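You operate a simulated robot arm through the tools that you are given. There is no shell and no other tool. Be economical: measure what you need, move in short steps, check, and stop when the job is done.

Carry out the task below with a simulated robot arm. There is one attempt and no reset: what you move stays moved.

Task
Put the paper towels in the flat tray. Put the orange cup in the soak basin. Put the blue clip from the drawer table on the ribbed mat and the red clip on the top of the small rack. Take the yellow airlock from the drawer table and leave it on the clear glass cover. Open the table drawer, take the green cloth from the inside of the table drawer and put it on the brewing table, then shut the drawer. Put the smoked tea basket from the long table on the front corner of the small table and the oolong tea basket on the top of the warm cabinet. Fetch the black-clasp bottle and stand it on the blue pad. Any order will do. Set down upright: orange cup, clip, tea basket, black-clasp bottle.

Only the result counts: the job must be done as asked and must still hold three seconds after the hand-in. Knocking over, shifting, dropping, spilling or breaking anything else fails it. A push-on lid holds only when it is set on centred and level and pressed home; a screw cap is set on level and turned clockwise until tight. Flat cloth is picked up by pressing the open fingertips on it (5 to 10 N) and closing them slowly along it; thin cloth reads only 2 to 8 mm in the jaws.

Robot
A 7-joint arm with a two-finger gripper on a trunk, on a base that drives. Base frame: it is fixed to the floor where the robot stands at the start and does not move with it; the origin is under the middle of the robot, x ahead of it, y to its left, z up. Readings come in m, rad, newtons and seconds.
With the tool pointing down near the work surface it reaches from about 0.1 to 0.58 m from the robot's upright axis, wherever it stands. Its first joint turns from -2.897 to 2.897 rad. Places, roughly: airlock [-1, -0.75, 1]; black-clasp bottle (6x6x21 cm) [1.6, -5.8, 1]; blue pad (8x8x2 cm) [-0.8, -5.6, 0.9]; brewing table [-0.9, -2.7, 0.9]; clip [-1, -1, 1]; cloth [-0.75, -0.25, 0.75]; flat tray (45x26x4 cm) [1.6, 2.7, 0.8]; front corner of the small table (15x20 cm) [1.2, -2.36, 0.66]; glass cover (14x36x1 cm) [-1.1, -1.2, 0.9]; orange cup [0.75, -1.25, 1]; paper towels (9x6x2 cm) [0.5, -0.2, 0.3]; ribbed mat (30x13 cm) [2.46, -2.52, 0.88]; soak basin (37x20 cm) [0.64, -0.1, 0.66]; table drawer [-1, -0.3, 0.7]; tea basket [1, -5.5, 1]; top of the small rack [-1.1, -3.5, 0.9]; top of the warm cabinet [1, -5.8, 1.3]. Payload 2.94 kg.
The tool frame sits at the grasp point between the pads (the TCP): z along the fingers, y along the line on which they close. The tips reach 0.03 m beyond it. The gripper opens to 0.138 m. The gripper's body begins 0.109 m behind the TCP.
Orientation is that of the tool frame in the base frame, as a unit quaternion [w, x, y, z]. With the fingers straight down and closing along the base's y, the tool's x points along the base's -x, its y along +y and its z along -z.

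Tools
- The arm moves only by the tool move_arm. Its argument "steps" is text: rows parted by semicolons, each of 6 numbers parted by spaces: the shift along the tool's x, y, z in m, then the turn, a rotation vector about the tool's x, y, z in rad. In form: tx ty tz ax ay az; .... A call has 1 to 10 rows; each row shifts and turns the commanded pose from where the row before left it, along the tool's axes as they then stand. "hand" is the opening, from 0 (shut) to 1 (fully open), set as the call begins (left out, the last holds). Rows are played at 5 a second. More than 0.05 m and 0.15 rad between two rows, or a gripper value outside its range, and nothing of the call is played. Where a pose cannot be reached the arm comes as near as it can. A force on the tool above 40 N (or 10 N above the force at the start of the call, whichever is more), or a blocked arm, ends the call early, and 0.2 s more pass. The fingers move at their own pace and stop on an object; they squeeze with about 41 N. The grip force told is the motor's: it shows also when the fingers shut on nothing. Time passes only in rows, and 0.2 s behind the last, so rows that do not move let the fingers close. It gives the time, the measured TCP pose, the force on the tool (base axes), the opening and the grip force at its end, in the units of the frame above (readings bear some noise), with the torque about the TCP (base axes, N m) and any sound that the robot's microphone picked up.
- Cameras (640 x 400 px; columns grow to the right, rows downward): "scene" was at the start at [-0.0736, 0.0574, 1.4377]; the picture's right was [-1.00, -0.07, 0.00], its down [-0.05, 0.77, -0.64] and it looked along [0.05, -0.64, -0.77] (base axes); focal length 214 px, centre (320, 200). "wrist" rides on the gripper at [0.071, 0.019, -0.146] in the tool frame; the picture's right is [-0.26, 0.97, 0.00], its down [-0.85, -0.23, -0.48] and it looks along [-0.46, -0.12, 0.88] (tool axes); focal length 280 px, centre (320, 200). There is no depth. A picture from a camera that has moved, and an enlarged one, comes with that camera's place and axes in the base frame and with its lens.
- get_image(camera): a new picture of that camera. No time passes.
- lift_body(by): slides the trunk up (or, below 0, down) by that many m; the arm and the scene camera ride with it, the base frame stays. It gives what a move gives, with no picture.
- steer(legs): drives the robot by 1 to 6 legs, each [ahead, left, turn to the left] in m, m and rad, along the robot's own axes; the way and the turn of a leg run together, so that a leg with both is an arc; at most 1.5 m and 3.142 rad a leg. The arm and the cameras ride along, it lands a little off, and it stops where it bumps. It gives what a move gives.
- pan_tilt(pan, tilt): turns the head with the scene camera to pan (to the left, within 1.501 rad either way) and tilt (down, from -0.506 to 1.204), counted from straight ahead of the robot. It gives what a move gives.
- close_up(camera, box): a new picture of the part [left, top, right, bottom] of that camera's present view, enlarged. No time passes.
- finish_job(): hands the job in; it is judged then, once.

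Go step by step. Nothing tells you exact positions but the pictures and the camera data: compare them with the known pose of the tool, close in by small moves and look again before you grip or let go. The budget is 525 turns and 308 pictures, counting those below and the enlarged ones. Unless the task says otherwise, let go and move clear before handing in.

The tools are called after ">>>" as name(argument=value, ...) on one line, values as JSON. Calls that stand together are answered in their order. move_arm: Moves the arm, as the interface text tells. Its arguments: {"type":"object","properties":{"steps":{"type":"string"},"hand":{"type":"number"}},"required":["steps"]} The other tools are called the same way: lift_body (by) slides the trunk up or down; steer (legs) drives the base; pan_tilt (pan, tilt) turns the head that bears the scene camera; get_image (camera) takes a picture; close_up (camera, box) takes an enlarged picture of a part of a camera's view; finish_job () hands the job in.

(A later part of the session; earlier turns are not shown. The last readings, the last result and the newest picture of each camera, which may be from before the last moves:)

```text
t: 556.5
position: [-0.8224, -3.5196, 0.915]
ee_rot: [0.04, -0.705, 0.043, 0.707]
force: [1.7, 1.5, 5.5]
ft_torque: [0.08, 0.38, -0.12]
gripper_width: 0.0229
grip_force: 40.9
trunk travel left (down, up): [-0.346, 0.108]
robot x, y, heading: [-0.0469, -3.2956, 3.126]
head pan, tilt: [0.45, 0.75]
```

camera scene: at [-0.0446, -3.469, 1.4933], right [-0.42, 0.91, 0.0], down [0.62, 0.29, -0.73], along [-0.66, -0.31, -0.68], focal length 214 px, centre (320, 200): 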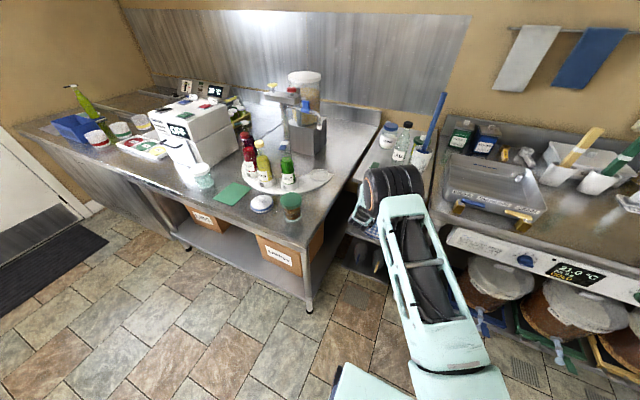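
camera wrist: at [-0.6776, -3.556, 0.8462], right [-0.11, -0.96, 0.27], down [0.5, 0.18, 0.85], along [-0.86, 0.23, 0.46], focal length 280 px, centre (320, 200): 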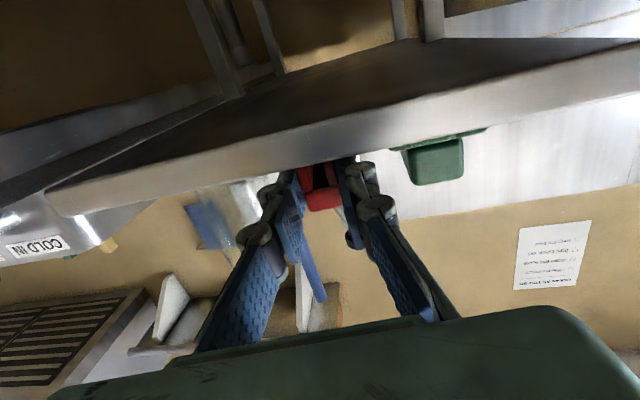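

Contact. Opening the fingers and withdrawing straight back.

>>> move_arm(steps="0 0 0 0 0 0;0 0 0 0 0 0", hand=0.3)

>>> move_arm(steps="0 0 -0.02 0 0 0;0 0 -0.03 0 0 0;0 0 -0.04 0 0 0;-0.03 0 -0.03 0 0 0;-0.04 -0.01 0 0 0 0;-0.04 -0.01 0 0 0 0;-0.04 -0.01 0 0 0 0;-0.04 -0.01 0 0 0 0")

>>> steer(legs=[[-0.15, -0.05, 0]])

>>> pan_tilt(pan=0.35, tilt=0.7)

>>> get_image(camera="scene")

```text
t: 557.1
position: [-0.8199, -3.519, 0.9118]
ee_rot: [-0.04, 0.707, -0.042, -0.705]
force: [-0.1, -0.9, -0.5]
ft_torque: [0.03, -0.01, 0.02]
gripper_width: 0.0412
grip_force: 0.1
trunk travel left (down, up): [-0.346, 0.108]
robot x, y, heading: [-0.0466, -3.2952, 3.133]
head pan, tilt: [0.45, 0.75]
```

```text
t: 558.9
position: [-0.6957, -3.4908, 1.1027]
ee_rot: [-0.04, 0.707, -0.041, -0.705]
force: [0.6, -0.1, -0.3]
ft_torque: [0.0, 0.01, 0.02]
gripper_width: 0.0413
grip_force: 0.1
trunk travel left (down, up): [-0.346, 0.108]
robot x, y, heading: [-0.0501, -3.2939, 3.127]
head pan, tilt: [0.45, 0.75]
```

```text
t: 560.3
position: [-0.5481, -3.4434, 1.1027]
ee_rot: [-0.04, 0.707, -0.042, -0.705]
force: [0.0, 0.5, 0.6]
ft_torque: [0.0, 0.01, 0.0]
gripper_width: 0.0414
grip_force: 0.1
trunk travel left (down, up): [-0.346, 0.108]
robot x, y, heading: [0.0963, -3.2463, 3.129]
head pan, tilt: [0.45, 0.75]
```

```text
t: 561.0
position: [-0.5476, -3.444, 1.1018]
ee_rot: [-0.04, 0.706, -0.041, -0.706]
force: [0.6, 0.9, 0.3]
ft_torque: [0.01, 0.02, 0.02]
gripper_width: 0.0416
grip_force: 0.1
trunk travel left (down, up): [-0.346, 0.108]
robot x, y, heading: [0.1011, -3.2514, 3.129]
head pan, tilt: [0.351, 0.7]
```

```text
77 pictures are left
camera scene: at [0.0986, -3.414, 1.4976], right [-0.33, 0.94, 0.0], down [0.61, 0.22, -0.76], along [-0.72, -0.26, -0.64], focal length 214 px, centre (320, 200)
```

scene: 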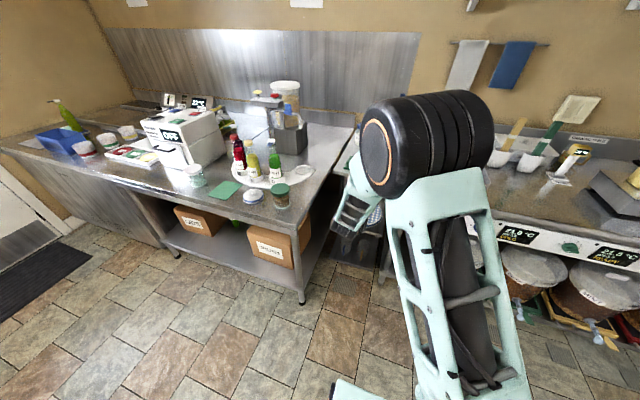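

Now tilting the tool back to ~45° to check the clip with the wrist camera.

>>> move_arm(steps="-0.02 0 0 0 0.15 0;-0.02 0 0 0 0.15 0;-0.02 0 0 0 0.15 0;-0.02 0 0 0 0.15 0;-0.02 0 0 0 0.15 0;-0.02 0 0 0 0.05 0")

>>> get_image(camera="wrist")

```text
t: 562.4
position: [-0.5916, -3.4402, 1.2089]
ee_rot: [-0.018, 0.926, -0.053, -0.374]
force: [0.4, 0.0, -1.1]
ft_torque: [-0.03, 0.03, 0.02]
gripper_width: 0.0414
grip_force: 0.1
trunk travel left (down, up): [-0.346, 0.108]
robot x, y, heading: [0.0969, -3.2462, 3.129]
head pan, tilt: [0.351, 0.7]
```

```text
76 pictures are left
camera wrist: at [-0.442, -3.4763, 1.2632], right [-0.3, -0.94, 0.19], down [-0.25, 0.27, 0.93], along [-0.92, 0.23, -0.32], focal length 280 px, centre (320, 200)
```

wrist: 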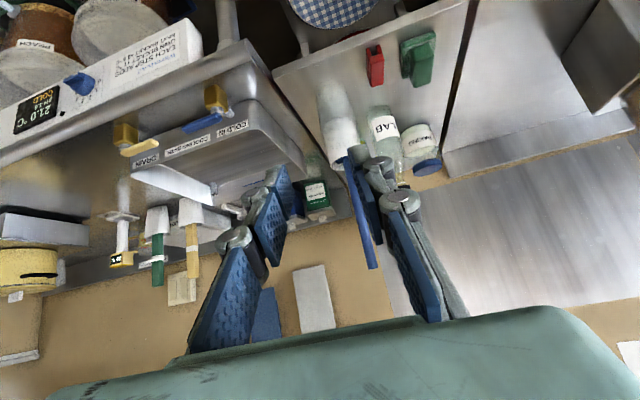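

>>> close_up(camera="wrist", box=[300, 20, 460, 140])

```text
3.33 times, centred on (380, 80) of wrist
camera zoom: at [-0.442, -3.4763, 1.2632], right [-0.3, -0.94, 0.19], down [-0.25, 0.27, 0.93], along [-0.92, 0.23, -0.32], focal length 935 px, centre (120, 600)
```

zoom: 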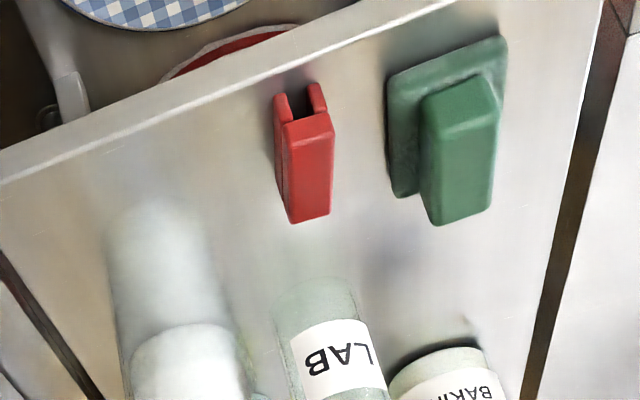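

The red clip stands upright (jaws down, plain top up) on the small rack. Now the drawer: driving back up the aisle.

>>> steer(legs=[[0, 0, -1.56], [1.45, 0, 0], [1.2, 0, 0]])

>>> pan_tilt(pan=1.1, tilt=0.75)

>>> get_image(camera="scene")

```text
t: 574.2
position: [-0.0643, -1.0916, 1.21]
ee_rot: [0.28, -0.612, 0.697, 0.249]
force: [-1.7, 0.1, 0.0]
ft_torque: [-0.01, 0.01, 0.0]
gripper_width: 0.0417
grip_force: 0.0
trunk travel left (down, up): [-0.346, 0.108]
robot x, y, heading: [0.1167, -1.7841, 1.542]
head pan, tilt: [0.351, 0.7]
stopped in leg 3: the robot was blocked; the commanded pose is now the measured one
```

```text
t: 575.3
position: [-0.0656, -1.0931, 1.2085]
ee_rot: [0.281, -0.611, 0.697, 0.249]
force: [0.5, 0.3, -0.2]
ft_torque: [0.01, 0.02, 0.0]
gripper_width: 0.0412
grip_force: 0.1
trunk travel left (down, up): [-0.346, 0.108]
robot x, y, heading: [0.114, -1.7856, 1.547]
head pan, tilt: [1.1, 0.75]
```

```text
74 pictures are left
camera scene: at [-0.0925, -1.8241, 1.4934], right [0.48, 0.88, 0.0], down [0.6, -0.32, -0.73], along [-0.64, 0.35, -0.68], focal length 214 px, centre (320, 200)
```

scene: 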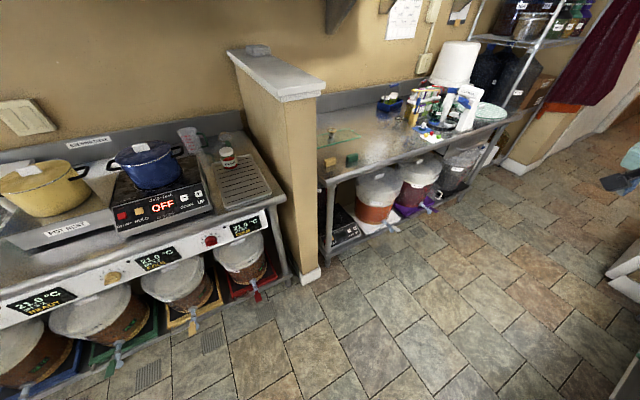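

I got blocked, probably by the bin's side. I'll look at the bin to make sure it hasn't moved.

>>> pan_tilt(pan=-1.0, tilt=1.0)

>>> get_image(camera="scene")

```text
t: 577.3
position: [-0.0645, -1.0925, 1.2081]
ee_rot: [0.28, -0.612, 0.697, 0.249]
force: [0.3, 0.0, 1.1]
ft_torque: [-0.01, -0.01, 0.01]
gripper_width: 0.0413
grip_force: 0.0
trunk travel left (down, up): [-0.346, 0.108]
robot x, y, heading: [0.1203, -1.7866, 1.546]
head pan, tilt: [-1.0, 1.0]
```

```text
73 pictures are left
camera scene: at [0.0399, -1.8273, 1.4742], right [0.52, -0.85, 0.0], down [-0.72, -0.44, -0.54], along [0.46, 0.28, -0.84], focal length 214 px, centre (320, 200)
```

scene: 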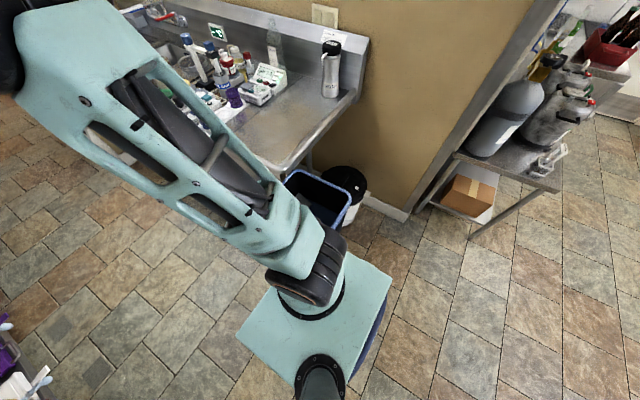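

The bin looks in place. Shifting left away from it and continuing up the aisle.

>>> steer(legs=[[-0.05, 0.22, 0.025], [1.25, 0, 0]])

>>> pan_tilt(pan=1.2, tilt=0.8)

>>> get_image(camera="scene")

```text
t: 585.8
position: [-0.3053, 0.1156, 1.2074]
ee_rot: [0.277, -0.62, 0.689, 0.252]
force: [0.6, -0.4, 0.2]
ft_torque: [-0.01, 0.02, 0.01]
gripper_width: 0.0416
grip_force: 0.0
trunk travel left (down, up): [-0.346, 0.108]
robot x, y, heading: [-0.1088, -0.573, 1.579]
head pan, tilt: [-1.0, 1.0]
```

```text
t: 587.8
position: [-0.3048, 0.1156, 1.2092]
ee_rot: [0.277, -0.621, 0.689, 0.253]
force: [-0.2, 0.9, -0.4]
ft_torque: [0.0, 0.02, -0.01]
gripper_width: 0.0413
grip_force: 0.1
trunk travel left (down, up): [-0.346, 0.108]
robot x, y, heading: [-0.1074, -0.571, 1.57]
head pan, tilt: [1.201, 0.799]
```

```text
72 pictures are left
camera scene: at [-0.3144, -0.6248, 1.4894], right [0.36, 0.93, 0.0], down [0.67, -0.26, -0.7], along [-0.65, 0.25, -0.72], focal length 214 px, centre (320, 200)
```

scene: 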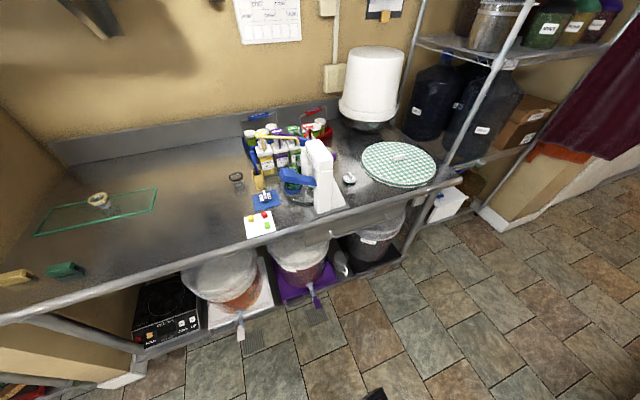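

>>> close_up(camera="scene", box=[280, 150, 460, 290])

```text
2.86 times, centred on (370, 220) of scene
camera zoom: at [-0.3144, -0.6248, 1.4894], right [0.36, 0.93, 0.0], down [0.67, -0.26, -0.7], along [-0.65, 0.25, -0.72], focal length 613 px, centre (177, 143)
```

zoom: 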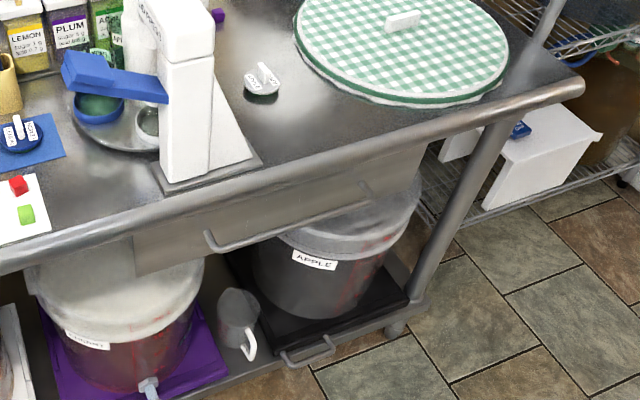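

The drawer front has a horizontal bar handle (about y -0.41..-0.145, z≈0.78). I'll shift away from the table, raise, and turn to face it.

>>> lift_body(by=0.1)

>>> steer(legs=[[0.29, -0.17, 0], [0, 0, 1.57]])

>>> pan_tilt(pan=0.0, tilt=0.85)

>>> get_image(camera="scene")

```text
t: 589.2
position: [-0.3049, 0.1162, 1.3089]
ee_rot: [0.277, -0.621, 0.689, 0.252]
force: [0.8, -0.1, 0.0]
ft_torque: [0.02, -0.01, 0.01]
gripper_width: 0.0413
grip_force: 0.1
trunk travel left (down, up): [-0.446, 0.008]
robot x, y, heading: [-0.1013, -0.5679, 1.573]
head pan, tilt: [1.201, 0.799]
```

```text
t: 595.1
position: [-0.6294, -0.46, 1.3081]
ee_rot: [-0.025, 0.925, -0.064, -0.374]
force: [0.0, -0.1, 0.4]
ft_torque: [0.0, 0.0, 0.01]
gripper_width: 0.0413
grip_force: 0.1
trunk travel left (down, up): [-0.446, 0.008]
robot x, y, heading: [0.0639, -0.2831, 3.108]
head pan, tilt: [1.201, 0.799]
```

```text
t: 596.5
position: [-0.629, -0.4606, 1.3089]
ee_rot: [-0.024, 0.925, -0.064, -0.374]
force: [0.3, 0.5, 0.0]
ft_torque: [0.01, 0.03, 0.0]
gripper_width: 0.0413
grip_force: 0.1
trunk travel left (down, up): [-0.446, 0.008]
robot x, y, heading: [0.0643, -0.2831, 3.112]
head pan, tilt: [0.0, 0.85]
```

```text
70 pictures are left
camera scene: at [0.0635, -0.4197, 1.5854], right [0.03, 1.0, 0.0], down [0.75, -0.02, -0.66], along [-0.66, 0.02, -0.75], focal length 214 px, centre (320, 200)
```

scene: 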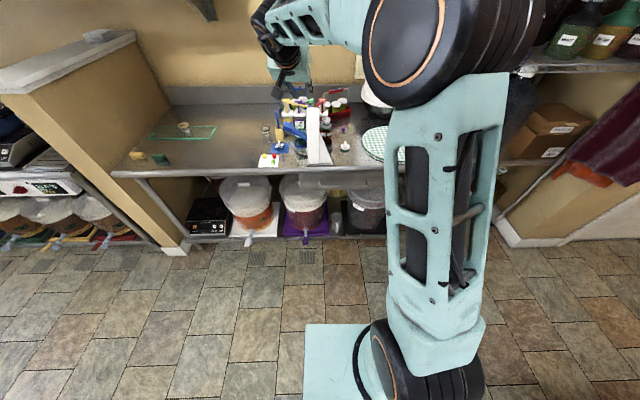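

I'll align y and yaw, lower the trunk 0.3 m in front of the table, and bring the tool horizontal.

>>> move_arm(steps="0 -0.036 0 -0.046 0 -0.048;0 -0.036 0 -0.046 0 -0.048;0 -0.036 0 0 0 0;0 -0.036 0 0 0 0;0 -0.036 0 0 0 0", hand=0.5)

>>> lift_body(by=-0.3)

>>> move_arm(steps="0 0 0 0 -0.15 0;0 0 0 0 -0.15 0;0 0 0 0 -0.15 0;0 0 0 0 -0.15 0;0 0 0 0 -0.15 0")

>>> get_image(camera="wrist")

>>> get_image(camera="scene")

```text
t: 597.7
position: [-0.6224, -0.2791, 1.3099]
ee_rot: [0.0, 0.927, -0.003, -0.376]
force: [0.0, -0.1, -0.1]
ft_torque: [-0.03, -0.02, 0.01]
gripper_width: 0.0688
grip_force: 0.1
trunk travel left (down, up): [-0.446, 0.008]
robot x, y, heading: [0.068, -0.2842, 3.112]
head pan, tilt: [0.0, 0.85]
```

```text
t: 600.7
position: [-0.6213, -0.2794, 1.009]
ee_rot: [0.001, 0.927, -0.002, -0.375]
force: [-0.5, -0.2, -0.2]
ft_torque: [0.01, 0.01, 0.04]
gripper_width: 0.0692
grip_force: 0.0
trunk travel left (down, up): [-0.146, 0.308]
robot x, y, heading: [0.0631, -0.2818, 3.107]
head pan, tilt: [0.0, 0.85]
```

```text
t: 601.9
position: [-0.6211, -0.2695, 1.0059]
ee_rot: [-0.021, 0.809, -0.015, -0.588]
force: [0.4, -1.3, 0.0]
ft_torque: [0.07, -0.05, -0.07]
gripper_width: 0.0692
grip_force: 0.0
out of reach, approached as far as the arm can: row 3, 4
trunk travel left (down, up): [-0.146, 0.308]
robot x, y, heading: [0.065, -0.2826, 3.112]
head pan, tilt: [0.0, 0.85]
```

```text
69 pictures are left
camera wrist: at [-0.4615, -0.2959, 0.9814], right [-0.13, -0.96, 0.23], down [0.2, 0.21, 0.96], along [-0.97, 0.17, 0.17], focal length 280 px, centre (320, 200)
```

wrist: 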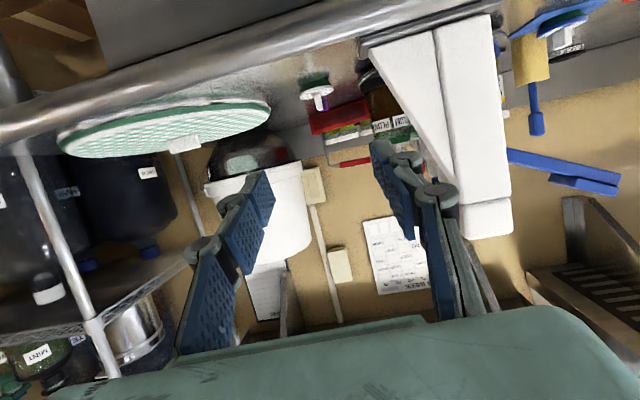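

```text
68 pictures are left
camera scene: at [0.0636, -0.4202, 1.2853], right [0.03, 1.0, 0.0], down [0.75, -0.02, -0.66], along [-0.66, 0.02, -0.75], focal length 214 px, centre (320, 200)
```

scene: 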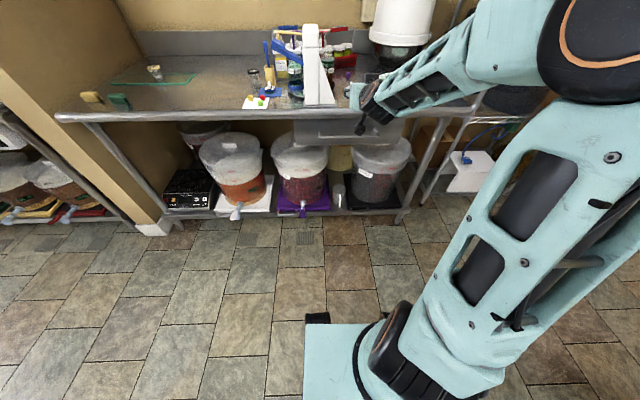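

Tilt reached about 72°. Lowering in front of the drawer to handle height and looking.

>>> move_arm(steps="0.038 0 0.0124 0 0 0;0.038 0 0.0124 0 0 0;0.038 0 0.0124 0 0 0;0.038 0 0.0124 0 -0.1 0;0.02 0 0.006 0 -0.1 0")

>>> get_image(camera="wrist")

>>> get_image(camera="scene")

```text
t: 603.1
position: [-0.6249, -0.262, 0.8258]
ee_rot: [-0.022, 0.746, -0.009, -0.666]
force: [-0.8, -0.8, -0.2]
ft_torque: [0.01, -0.02, -0.02]
gripper_width: 0.069
grip_force: 0.1
trunk travel left (down, up): [-0.146, 0.308]
robot x, y, heading: [0.0665, -0.2845, 3.11]
head pan, tilt: [0.0, 0.85]
```

```text
67 pictures are left
camera wrist: at [-0.4725, -0.2873, 0.7688], right [-0.07, -0.97, 0.24], down [0.39, 0.2, 0.9], along [-0.92, 0.16, 0.36], focal length 280 px, centre (320, 200)
```

wrist: 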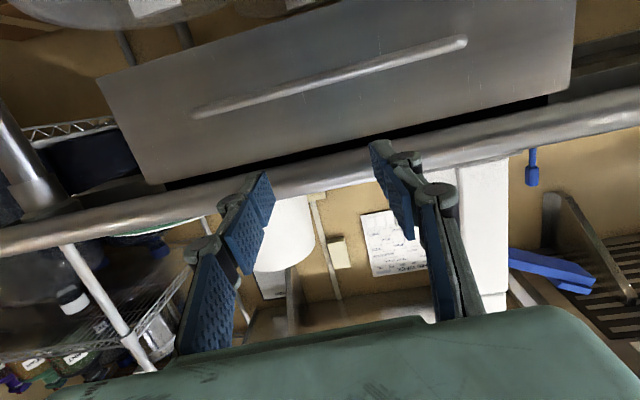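

```text
66 pictures are left
camera scene: at [0.0636, -0.4197, 1.2854], right [0.03, 1.0, 0.0], down [0.75, -0.02, -0.66], along [-0.66, 0.02, -0.75], focal length 214 px, centre (320, 200)
```

scene: 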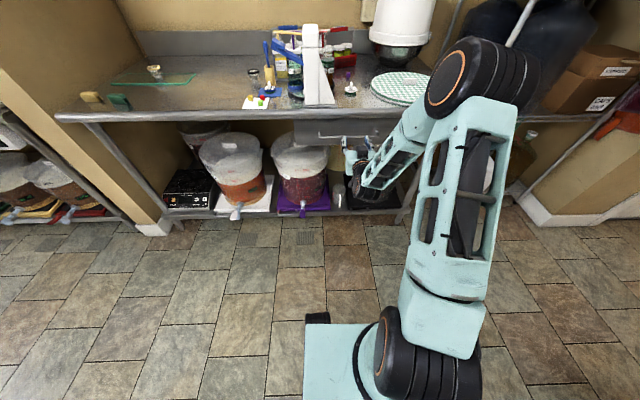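

The tool is almost horizontal; the handle bar runs y -0.155..-0.384 at z≈0.763, x≈-0.766. I'll roll the gripper 90° so the fingers close vertically.

>>> move_arm(steps="0 0 0 0 0 -0.15;0 0 0 0 0 -0.15;0 0 0 0 0 -0.15;0 0 0 0 0 -0.15;0 0 0 0 0 -0.15;0 0 0 0 0 -0.15;0 0 0 0 0 -0.15;0 0 0 0 0 -0.15;0 0 0 0 0 -0.15;0 0 0 0 0 -0.15")

>>> get_image(camera="wrist")

```text
t: 605.3
position: [-0.6244, -0.2641, 0.8271]
ee_rot: [-0.471, 0.552, 0.502, -0.472]
force: [0.6, 0.0, 0.3]
ft_torque: [0.02, 0.01, 0.02]
gripper_width: 0.0688
grip_force: 0.0
trunk travel left (down, up): [-0.146, 0.308]
robot x, y, heading: [0.0637, -0.2853, 3.11]
head pan, tilt: [0.0, 0.85]
```

```text
65 pictures are left
camera wrist: at [-0.4734, -0.2027, 0.8176], right [0.09, -0.31, -0.95], down [0.4, -0.86, 0.32], along [-0.91, -0.41, 0.05], focal length 280 px, centre (320, 200)
```

wrist: 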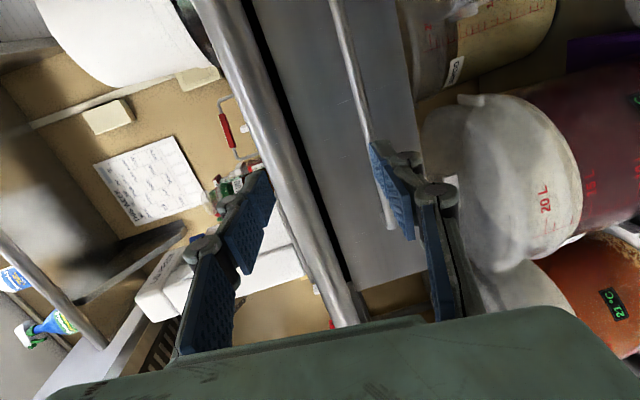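

Handle bar confirmed at z≈0.76. Lowering to its height and approaching partway.

>>> move_arm(steps="0 0.026 0 0 0 0;0 0.025 0 0 0 0;0 0 0.04 0 0 0;0 0 0.03 0 0 0")

>>> get_image(camera="wrist")

```text
t: 606.3
position: [-0.6899, -0.2658, 0.7672]
ee_rot: [-0.471, 0.552, 0.502, -0.471]
force: [0.2, -0.1, 1.0]
ft_torque: [0.0, -0.04, -0.03]
gripper_width: 0.0691
grip_force: 0.2
trunk travel left (down, up): [-0.146, 0.308]
robot x, y, heading: [0.0695, -0.2818, 3.114]
head pan, tilt: [0.0, 0.85]
```

```text
64 pictures are left
camera wrist: at [-0.5386, -0.2036, 0.7586], right [0.09, -0.31, -0.94], down [0.4, -0.86, 0.32], along [-0.91, -0.41, 0.05], focal length 280 px, centre (320, 200)
```

wrist: 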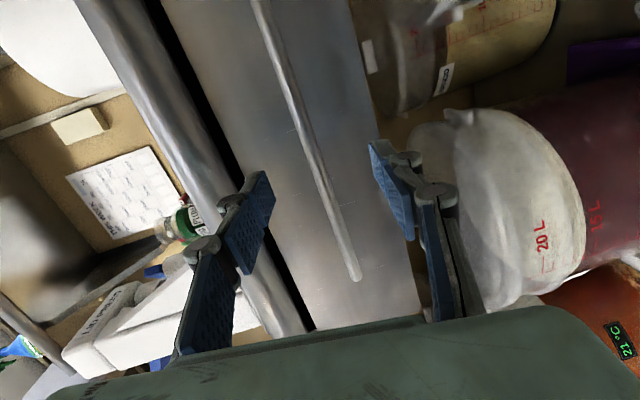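

The bar lies centred between the fingers. Advancing to put the pads round it and closing.

>>> move_arm(steps="0 -0.006 0.03 0 0 0;0 0 0.025 0 0 0;0 0 0.01 0 0 0")

>>> get_image(camera="wrist")

```text
t: 607.1
position: [-0.7546, -0.2619, 0.767]
ee_rot: [-0.47, 0.552, 0.501, -0.472]
force: [-0.8, 1.0, -0.1]
ft_torque: [-0.01, 0.01, -0.02]
gripper_width: 0.0692
grip_force: 0.1
trunk travel left (down, up): [-0.146, 0.308]
robot x, y, heading: [0.0644, -0.2809, 3.11]
head pan, tilt: [0.0, 0.85]
```

```text
63 pictures are left
camera wrist: at [-0.6032, -0.1991, 0.7578], right [0.09, -0.31, -0.94], down [0.4, -0.86, 0.32], along [-0.91, -0.41, 0.05], focal length 280 px, centre (320, 200)
```

wrist: 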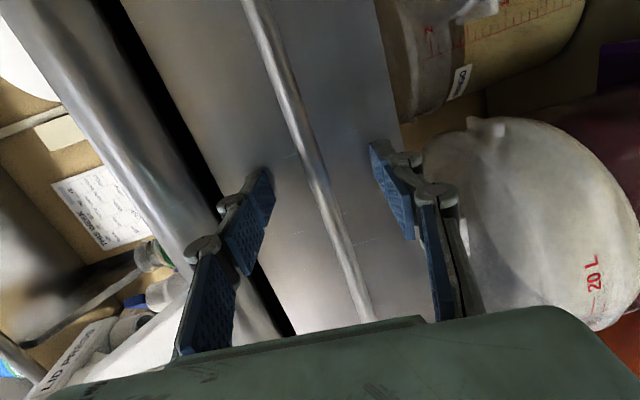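

>>> move_arm(steps="0 0 0 0 0 0;0 0 0 0 0 0;0 0 0 0 0 0;0 0 0 0 0 0", hand=0.0)

>>> get_image(camera="wrist")

```text
t: 608.1
position: [-0.7533, -0.2609, 0.7639]
ee_rot: [-0.469, 0.553, 0.502, -0.471]
force: [0.8, -0.6, -6.3]
ft_torque: [0.98, 0.01, 0.21]
gripper_width: 0.0112
grip_force: 38.1
trunk travel left (down, up): [-0.146, 0.308]
robot x, y, heading: [0.0636, -0.2821, 3.108]
head pan, tilt: [0.0, 0.85]
```

```text
62 pictures are left
camera wrist: at [-0.6029, -0.1991, 0.7567], right [0.1, -0.31, -0.94], down [0.4, -0.86, 0.32], along [-0.91, -0.41, 0.04], focal length 280 px, centre (320, 200)
```

wrist: 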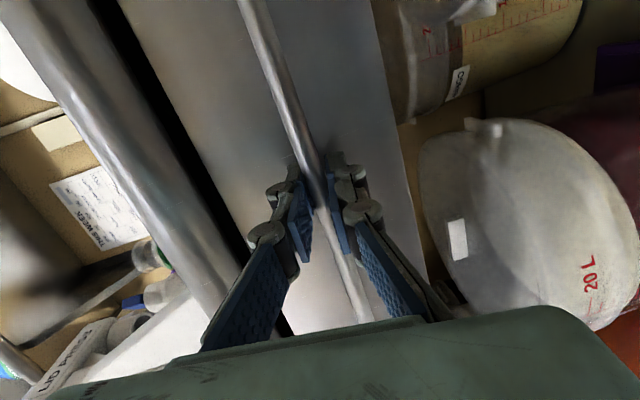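

Handle gripped. Pulling the drawer open with the arm.

>>> move_arm(steps="0.0015 0.0033 -0.03 0 0 0;0.0015 0.0033 -0.03 0 0 0;0.0015 0.0033 -0.03 0 0 0;0.0015 0.0033 -0.03 0 0 0")

>>> move_arm(steps="0.0015 0.0033 -0.03 0 0 0;0.0015 0.0033 -0.03 0 0 0;0.0015 0.0033 -0.03 0 0 0")

>>> get_image(camera="scene")

```text
t: 609.1
position: [-0.6315, -0.2615, 0.7638]
ee_rot: [-0.47, 0.553, 0.501, -0.472]
force: [1.5, -1.4, -9.1]
ft_torque: [1.0, 0.03, -0.49]
gripper_width: 0.0111
grip_force: 38.5
trunk travel left (down, up): [-0.146, 0.308]
robot x, y, heading: [0.0638, -0.2848, 3.106]
head pan, tilt: [0.0, 0.85]
```

```text
t: 609.9
position: [-0.5406, -0.2626, 0.7638]
ee_rot: [-0.468, 0.554, 0.504, -0.469]
force: [2.5, -0.3, -17.6]
ft_torque: [0.92, -0.05, 0.82]
gripper_width: 0.0114
grip_force: 38.4
trunk travel left (down, up): [-0.146, 0.308]
robot x, y, heading: [0.0673, -0.2854, 3.115]
head pan, tilt: [0.0, 0.85]
```

```text
61 pictures are left
camera scene: at [0.0618, -0.4197, 1.2851], right [0.03, 1.0, 0.0], down [0.75, -0.02, -0.66], along [-0.66, 0.02, -0.75], focal length 214 px, centre (320, 200)
```

scene: 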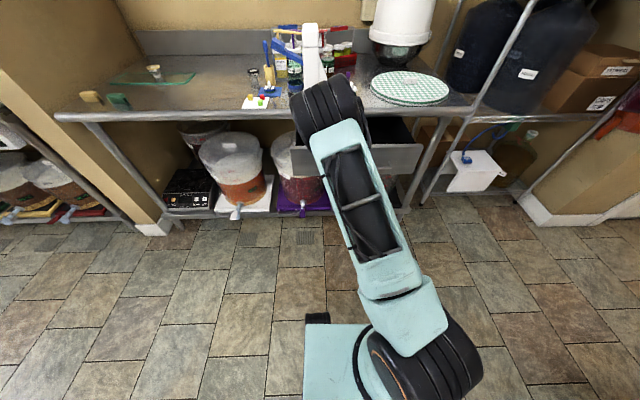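

The drawer is open about 0.21 m. Looking inside.

>>> close_up(camera="scene", box=[330, 95, 450, 180])

```text
4.71 times, centred on (390, 138) of scene
camera zoom: at [0.0618, -0.4197, 1.2851], right [0.03, 1.0, 0.0], down [0.75, -0.02, -0.66], along [-0.66, 0.02, -0.75], focal length 1009 px, centre (-9, 494)
```

zoom: 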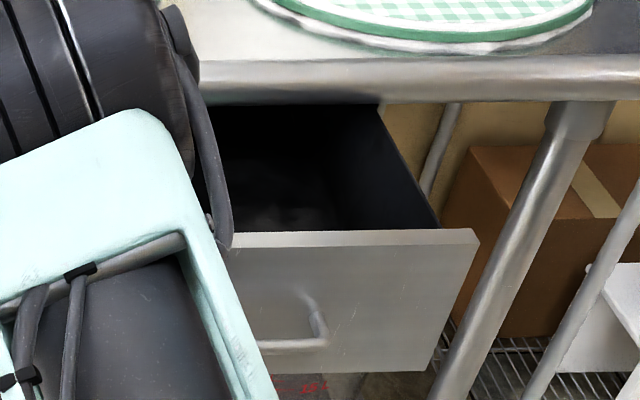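

Pulling a little further (arm plus a slight backward drive).

>>> move_arm(steps="0.0015 0.0025 -0.028 0 0 0;0.0015 0.0025 -0.028 0 0 0")

>>> steer(legs=[[-0.035, 0, 0]])

```text
t: 610.5
position: [-0.4837, -0.2612, 0.764]
ee_rot: [-0.468, 0.554, 0.504, -0.47]
force: [1.6, -7.2, -25.7]
ft_torque: [0.94, 0.03, -0.13]
gripper_width: 0.0113
grip_force: 37.8
trunk travel left (down, up): [-0.146, 0.308]
robot x, y, heading: [0.0639, -0.288, 3.112]
head pan, tilt: [0.0, 0.85]
```

```text
t: 611.4
position: [-0.4487, -0.2624, 0.7634]
ee_rot: [-0.468, 0.555, 0.503, -0.469]
force: [2.6, -5.2, -29.1]
ft_torque: [0.9, 0.0, 0.26]
gripper_width: 0.0112
grip_force: 38.5
trunk travel left (down, up): [-0.146, 0.308]
robot x, y, heading: [0.0993, -0.2835, 3.112]
head pan, tilt: [0.0, 0.85]
```

Open 0.3 m. Releasing the handle and withdrawing 5 cm, then raising the hand.

>>> move_arm(steps="0 0 0 0 0 0;0 0 0 0 0 0;0 0 -0.025 0 0 0;0 0 -0.025 0 0 0", hand=0.5)

>>> get_image(camera="wrist")

```text
t: 612.4
position: [-0.4296, -0.2614, 0.7526]
ee_rot: [-0.468, 0.554, 0.503, -0.47]
force: [-1.0, 1.1, -0.1]
ft_torque: [0.0, -0.02, 0.0]
gripper_width: 0.0691
grip_force: 0.0
out of reach, approached as far as the arm can: row 3, 4
trunk travel left (down, up): [-0.146, 0.308]
robot x, y, heading: [0.0996, -0.2855, 3.106]
head pan, tilt: [0.0, 0.85]
```

```text
59 pictures are left
camera wrist: at [-0.2783, -0.1993, 0.7458], right [0.1, -0.31, -0.94], down [0.4, -0.86, 0.33], along [-0.91, -0.41, 0.04], focal length 280 px, centre (320, 200)
```

wrist: 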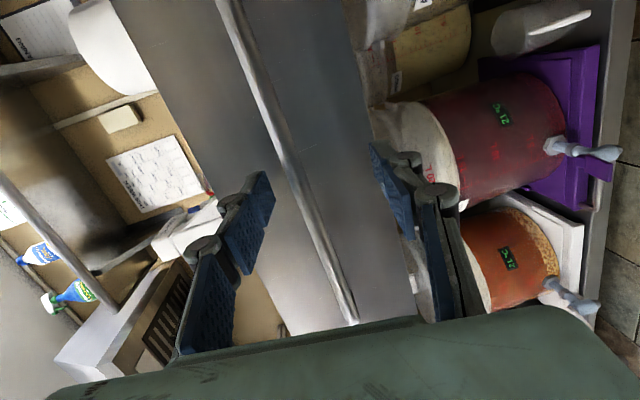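

The arm can't retract further here, so I'll slide sideways past the handle's end, then rise.

>>> move_arm(steps="0.038 0 0 0 0 0;0.038 0 0 0 0 0;0.038 0 0 0 0 0;0.038 0 0 0 0 0")

>>> get_image(camera="wrist")

```text
t: 613.4
position: [-0.424, -0.1113, 0.7458]
ee_rot: [-0.468, 0.554, 0.503, -0.47]
force: [0.2, 0.0, -0.3]
ft_torque: [-0.02, -0.02, 0.0]
gripper_width: 0.069
grip_force: 0.1
trunk travel left (down, up): [-0.146, 0.308]
robot x, y, heading: [0.1032, -0.2852, 3.113]
head pan, tilt: [0.0, 0.85]
```

```text
58 pictures are left
camera wrist: at [-0.2721, -0.0493, 0.7386], right [0.1, -0.32, -0.94], down [0.4, -0.86, 0.33], along [-0.91, -0.41, 0.04], focal length 280 px, centre (320, 200)
```

wrist: 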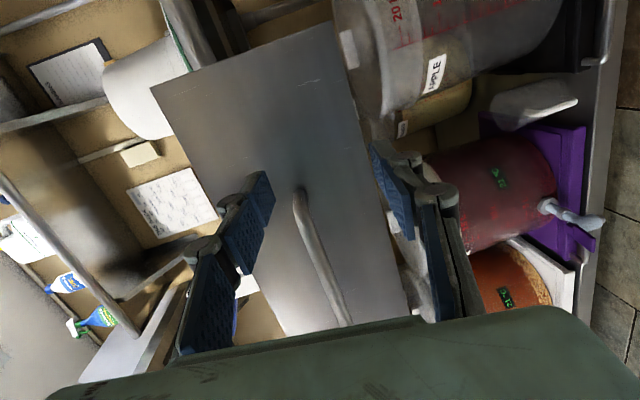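

Free of the handle. Raising with the trunk, then rolling back and pointing the tool down.

>>> lift_body(by=0.3)

>>> move_arm(steps="0 0 0 0 0 0.15;0 0 0 0 0 0.15;0 0 0 0 0 0.15;0 0 0 0 0 0.15;0 0 0 0 0 0.15;0 0 0 0 0 0.15;0 0 0 0 0 0.15;0 0 0 0 0 0.15;0 0 0 0 0 0.15;0 0 0 0 0 0.15")

>>> move_arm(steps="0 0 0 0 0.15 0;0 0 0 0 0.15 0;0 0 0 0 0.15 0;0 0 0 0 0.15 0;0 0 0 0 0.15 0;0 0 0 0 0.15 0;0 0 0 0 0.15 0;0 0 0 0 0.15 0;0 0 0 0 0.15 0", hand=0.3)

>>> get_image(camera="wrist")

>>> get_image(camera="scene")

```text
t: 616.4
position: [-0.4233, -0.1122, 1.0449]
ee_rot: [-0.468, 0.553, 0.504, -0.47]
force: [-0.2, -1.0, 0.6]
ft_torque: [-0.04, -0.01, -0.01]
gripper_width: 0.069
grip_force: 0.0
trunk travel left (down, up): [-0.446, 0.008]
robot x, y, heading: [0.1024, -0.2857, 3.111]
head pan, tilt: [0.0, 0.85]
```

```text
t: 618.5
position: [-0.4241, -0.1124, 1.0445]
ee_rot: [-0.023, 0.749, -0.011, -0.662]
force: [-0.3, -0.8, -0.4]
ft_torque: [-0.02, 0.0, -0.03]
gripper_width: 0.0691
grip_force: 0.1
trunk travel left (down, up): [-0.446, 0.008]
robot x, y, heading: [0.1023, -0.2842, 3.109]
head pan, tilt: [0.0, 0.85]
```

```text
t: 620.5
position: [-0.4199, -0.1181, 1.0295]
ee_rot: [-0.012, 0.998, -0.021, -0.05]
force: [-0.1, 0.3, -0.5]
ft_torque: [0.03, 0.0, -0.03]
gripper_width: 0.0416
grip_force: 0.0
out of reach, approached as far as the arm can: row 6
trunk travel left (down, up): [-0.446, 0.008]
robot x, y, heading: [0.0996, -0.2844, 3.112]
head pan, tilt: [0.0, 0.85]
```

```text
57 pictures are left
camera wrist: at [-0.3356, -0.1432, 1.1654], right [-0.3, -0.95, 0.01], down [-0.79, 0.25, 0.56], along [-0.54, 0.17, -0.83], focal length 280 px, centre (320, 200)
```

wrist: 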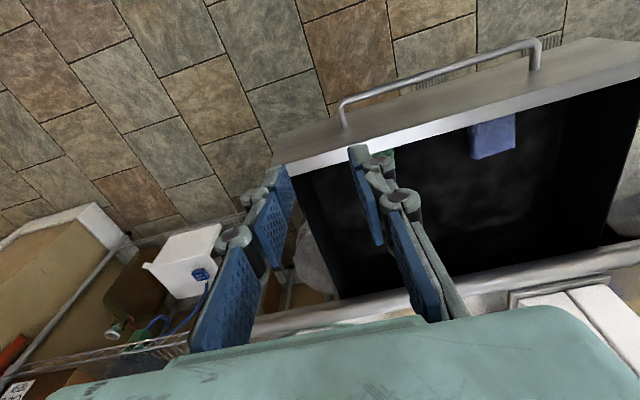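

```text
56 pictures are left
camera scene: at [0.0973, -0.4214, 1.5853], right [0.03, 1.0, 0.0], down [0.75, -0.02, -0.66], along [-0.66, 0.02, -0.75], focal length 214 px, centre (320, 200)
```

scene: 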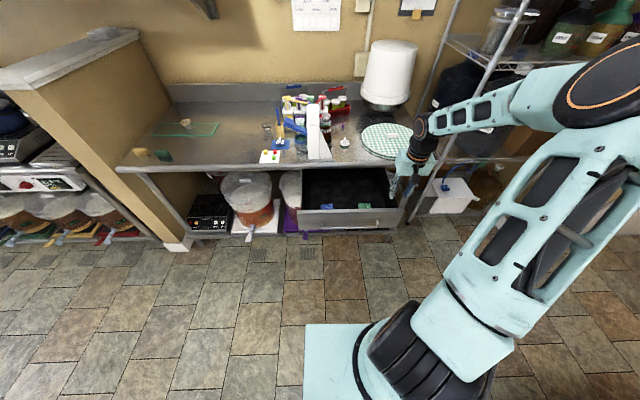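

Inside the drawer I see a blue cloth and a green one near the front. Zooming.

>>> close_up(camera="scene", box=[290, 155, 420, 240])

```text
4.71 times, centred on (355, 198) of scene
camera zoom: at [0.0973, -0.4214, 1.5853], right [0.03, 1.0, 0.0], down [0.75, -0.02, -0.66], along [-0.66, 0.02, -0.75], focal length 1009 px, centre (155, 212)
```

zoom: 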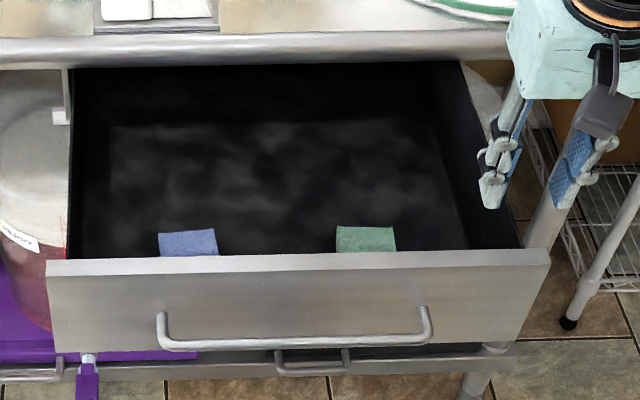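

The green cloth lies near the drawer's front right, about (-0.60, -0.157). I'll drive 0.17 m nearer so the hand comes above it.

>>> steer(legs=[[0.17, 0, 0.03]])

>>> move_arm(steps="0 0.02 -0.02 0 0.05 0;0 0.015 -0.02 0 0.05 0")

>>> get_image(camera="wrist")

```text
t: 622.0
position: [-0.5968, -0.1264, 1.0292]
ee_rot: [-0.011, 0.999, -0.008, -0.05]
force: [-0.1, -0.1, -0.2]
ft_torque: [0.03, -0.02, 0.02]
gripper_width: 0.0412
grip_force: 0.1
trunk travel left (down, up): [-0.446, 0.008]
robot x, y, heading: [-0.0718, -0.2819, 3.138]
head pan, tilt: [0.0, 0.85]
```

```text
t: 622.6
position: [-0.5934, -0.1656, 1.0699]
ee_rot: [-0.011, 1.0, -0.009, 0.0]
force: [0.0, -0.6, 0.3]
ft_torque: [0.0, -0.01, 0.01]
gripper_width: 0.0414
grip_force: 0.0
trunk travel left (down, up): [-0.446, 0.008]
robot x, y, heading: [-0.0719, -0.2852, 3.135]
head pan, tilt: [0.0, 0.85]
```

```text
54 pictures are left
camera wrist: at [-0.5229, -0.1891, 1.2128], right [-0.28, -0.96, -0.02], down [-0.84, 0.23, 0.48], along [-0.46, 0.15, -0.88], focal length 280 px, centre (320, 200)
```

wrist: 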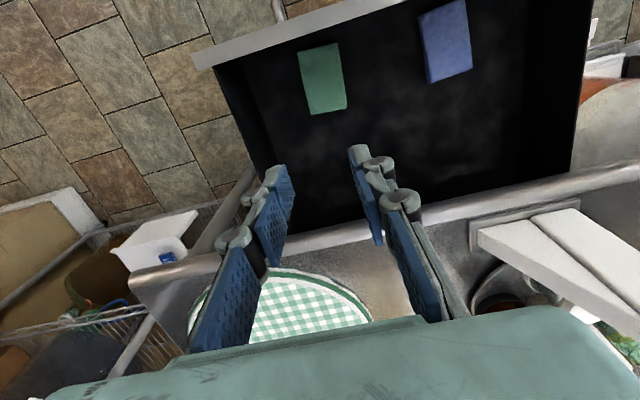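

Cloth spans x -0.52..-0.62, y -0.20..-0.135 on the drawer floor. I'll pinch it near its far end (x≈-0.597) so that the camera clears the drawer front. Descending.

>>> move_arm(steps="-0.004 0.002 0.045 0 0 0;0 0 0.045 0 0 0;0 0 0.045 0 0 0;0 0 0.045 0 0 0;0 0 0.045 0 0 0", hand=0.36)

>>> get_image(camera="wrist")

```text
t: 623.8
position: [-0.5975, -0.1623, 0.845]
ee_rot: [-0.011, 1.0, -0.007, -0.002]
force: [0.6, 0.7, -0.8]
ft_torque: [-0.05, -0.01, 0.01]
gripper_width: 0.0496
grip_force: 0.1
trunk travel left (down, up): [-0.446, 0.008]
robot x, y, heading: [-0.0705, -0.2821, 3.138]
head pan, tilt: [0.0, 0.85]
```

```text
53 pictures are left
camera wrist: at [-0.5263, -0.1858, 0.9878], right [-0.28, -0.96, -0.02], down [-0.84, 0.23, 0.48], along [-0.46, 0.15, -0.88], focal length 280 px, centre (320, 200)
```

wrist: 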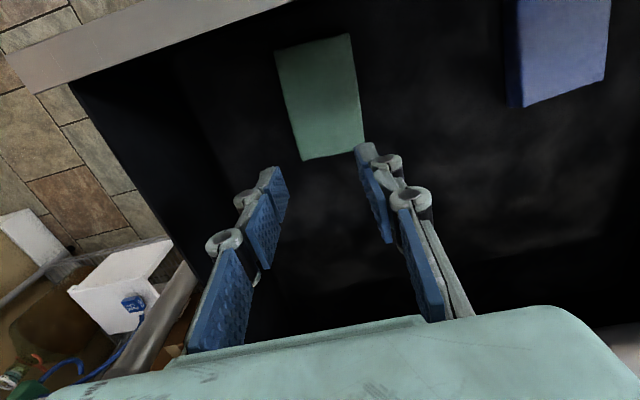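

The cloth's top is near z≈0.71; I'm lined up. Lowering slowly to touch it with the fingertips.

>>> move_arm(steps="0 0.005 0.04 0 0 0;0 0 0.03 0 0 0;0 0 0.015 0 0 0;0 0 0.008 0 0 0")

>>> move_arm(steps="0 0 0.005 0 0 0")

>>> move_arm(steps="0 0 0.004 0 0 0")

>>> move_arm(steps="0 0 0.004 0 0 0")

```text
t: 624.7
position: [-0.6058, -0.1703, 0.7682]
ee_rot: [-0.01, 1.0, -0.006, -0.011]
force: [-2.3, -12.6, 22.3]
ft_torque: [-0.62, -0.26, -0.11]
gripper_width: 0.0185
grip_force: 9.9
trunk travel left (down, up): [-0.446, 0.008]
robot x, y, heading: [-0.07, -0.2818, 3.142]
head pan, tilt: [0.0, 0.85]
stopped in row 4: the force on the tool passed its limit at 50 N (the readings are from after the stop); the commanded pose is now the measured one
```

```text
t: 625.1
position: [-0.6044, -0.1654, 0.7614]
ee_rot: [-0.013, 1.0, -0.007, -0.01]
force: [-0.8, -5.5, 38.9]
ft_torque: [-0.12, -0.1, -0.07]
gripper_width: 0.0509
grip_force: 15.9
trunk travel left (down, up): [-0.446, 0.008]
robot x, y, heading: [-0.0729, -0.2788, 3.142]
head pan, tilt: [0.0, 0.85]
```

```text
t: 625.5
position: [-0.6024, -0.1636, 0.7538]
ee_rot: [-0.011, 1.0, -0.009, -0.007]
force: [-1.4, 2.0, 12.8]
ft_torque: [0.26, 0.08, 0.03]
gripper_width: 0.0601
grip_force: 3.4
trunk travel left (down, up): [-0.446, 0.008]
robot x, y, heading: [-0.072, -0.2812, 3.138]
head pan, tilt: [0.0, 0.85]
```

```text
t: 625.9
position: [-0.6025, -0.1657, 0.7511]
ee_rot: [-0.012, 1.0, -0.008, -0.007]
force: [2.3, -1.0, 12.9]
ft_torque: [-0.34, -0.21, 0.03]
gripper_width: 0.0502
grip_force: 9.4
trunk travel left (down, up): [-0.446, 0.008]
robot x, y, heading: [-0.0695, -0.282, 3.137]
head pan, tilt: [0.0, 0.85]
```

Contact was felt higher than expected. Checking the picture.

>>> get_image(camera="wrist")

```text
52 pictures are left
camera wrist: at [-0.5294, -0.1887, 0.8933], right [-0.28, -0.96, -0.02], down [-0.84, 0.23, 0.49], along [-0.47, 0.15, -0.87], focal length 280 px, centre (320, 200)
```

wrist: 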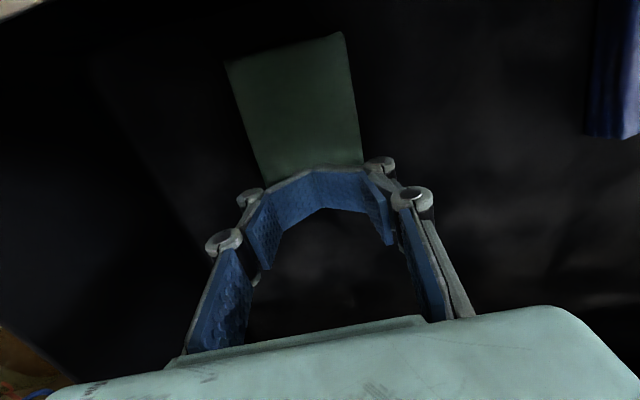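

The jointed fingertips have buckled inward at the cloth's far edge. I'll lift 2.5 cm, shift 1.2 cm toward the cloth's middle and retry more gently.

>>> move_arm(steps="0 0 -0.02 0 0 0;0 0 -0.015 0 0 0;0.012 0 0 0 0 0", hand=0.4)

>>> get_image(camera="wrist")

```text
t: 626.7
position: [-0.5902, -0.1661, 0.7851]
ee_rot: [-0.011, 1.0, -0.007, -0.007]
force: [-0.3, -0.4, -0.2]
ft_torque: [-0.01, 0.0, 0.01]
gripper_width: 0.0555
grip_force: 0.1
trunk travel left (down, up): [-0.446, 0.008]
robot x, y, heading: [-0.0703, -0.2827, 3.135]
head pan, tilt: [0.0, 0.85]
```

```text
51 pictures are left
camera wrist: at [-0.5172, -0.1892, 0.9271], right [-0.28, -0.96, -0.02], down [-0.84, 0.23, 0.49], along [-0.47, 0.15, -0.87], focal length 280 px, centre (320, 200)
```

wrist: 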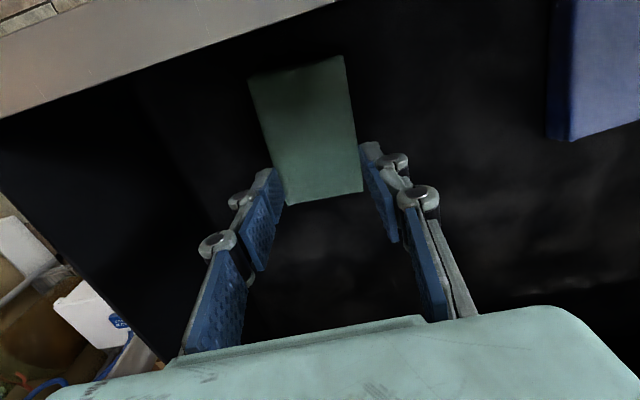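

The cloth is a folded pad about 2 cm thick, so I'll grip it by its sides: open wider, straddle and lower beside it.

>>> move_arm(steps="0 0.001 0 0 0 0;0 0 0.01 0 0 0;0 0 0.012 0 0 0", hand=0.7)

>>> close_up(camera="wrist", box=[220, 40, 460, 240])

```text
t: 627.5
position: [-0.5929, -0.1652, 0.7624]
ee_rot: [-0.01, 1.0, -0.008, -0.007]
force: [0.6, -0.3, 0.5]
ft_torque: [0.0, 0.01, -0.01]
gripper_width: 0.0966
grip_force: 0.1
trunk travel left (down, up): [-0.446, 0.008]
robot x, y, heading: [-0.0701, -0.283, 3.141]
head pan, tilt: [0.0, 0.85]
```

```text
2.00 times, centred on (340, 140) of wrist
camera zoom: at [-0.5194, -0.19, 0.9049], right [-0.28, -0.96, -0.02], down [-0.84, 0.23, 0.49], along [-0.47, 0.15, -0.87], focal length 561 px, centre (280, 320)
```

zoom: 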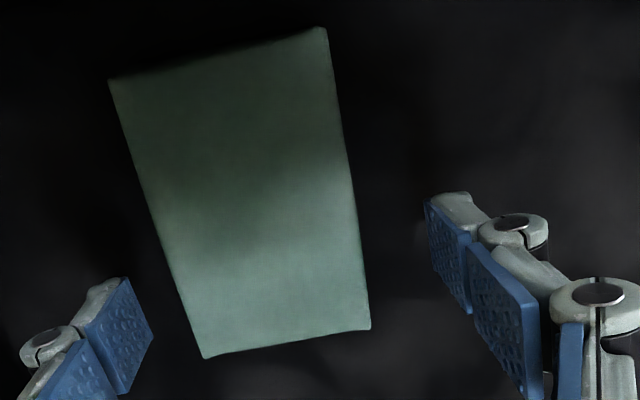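

>>> move_arm(steps="0.005 0 0.005 0 0 0;0 0 0.004 0 0 0")

>>> move_arm(steps="0 0 0.004 0 0 0")

>>> move_arm(steps="0 0 0.003 0 0 0")

```text
t: 628.1
position: [-0.5875, -0.1664, 0.7534]
ee_rot: [-0.01, 1.0, -0.007, -0.007]
force: [-0.5, -0.6, -0.1]
ft_torque: [-0.02, 0.0, 0.02]
gripper_width: 0.0966
grip_force: 0.1
trunk travel left (down, up): [-0.446, 0.008]
robot x, y, heading: [-0.0714, -0.2794, 3.14]
head pan, tilt: [0.0, 0.85]
```

```text
t: 628.5
position: [-0.5887, -0.166, 0.7489]
ee_rot: [-0.01, 1.0, -0.008, -0.006]
force: [-0.4, -0.7, 0.8]
ft_torque: [0.0, 0.0, 0.01]
gripper_width: 0.0966
grip_force: 0.1
trunk travel left (down, up): [-0.446, 0.008]
robot x, y, heading: [-0.0765, -0.2796, 3.138]
head pan, tilt: [0.0, 0.85]
```

```text
t: 628.9
position: [-0.5882, -0.1671, 0.7468]
ee_rot: [-0.011, 1.0, -0.007, -0.007]
force: [-0.6, -0.2, 1.6]
ft_torque: [0.02, 0.01, 0.05]
gripper_width: 0.0969
grip_force: 0.1
trunk travel left (down, up): [-0.446, 0.008]
robot x, y, heading: [-0.0723, -0.284, 3.139]
head pan, tilt: [0.0, 0.85]
```

Fingertips are at the drawer floor beside the pad. Closing.

>>> move_arm(steps="0 0 0 0 0 0;0 0 0 0 0 0;0 0 0 0 0 0;0 0 0 0 0 0;0 0 0 0 0 0", hand=0.15)

>>> get_image(camera="wrist")

```text
t: 630.1
position: [-0.5882, -0.1666, 0.7476]
ee_rot: [-0.01, 1.0, -0.008, -0.007]
force: [-0.3, -0.4, 1.3]
ft_torque: [-0.03, -0.07, -0.05]
gripper_width: 0.0628
grip_force: 41.3
trunk travel left (down, up): [-0.446, 0.008]
robot x, y, heading: [-0.0725, -0.2804, 3.138]
head pan, tilt: [0.0, 0.85]
```

```text
49 pictures are left
camera wrist: at [-0.5141, -0.1903, 0.8895], right [-0.28, -0.96, -0.02], down [-0.84, 0.23, 0.49], along [-0.47, 0.15, -0.87], focal length 280 px, centre (320, 200)
```

wrist: 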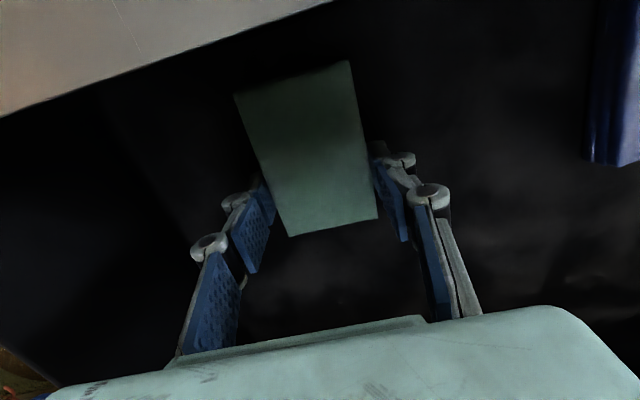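

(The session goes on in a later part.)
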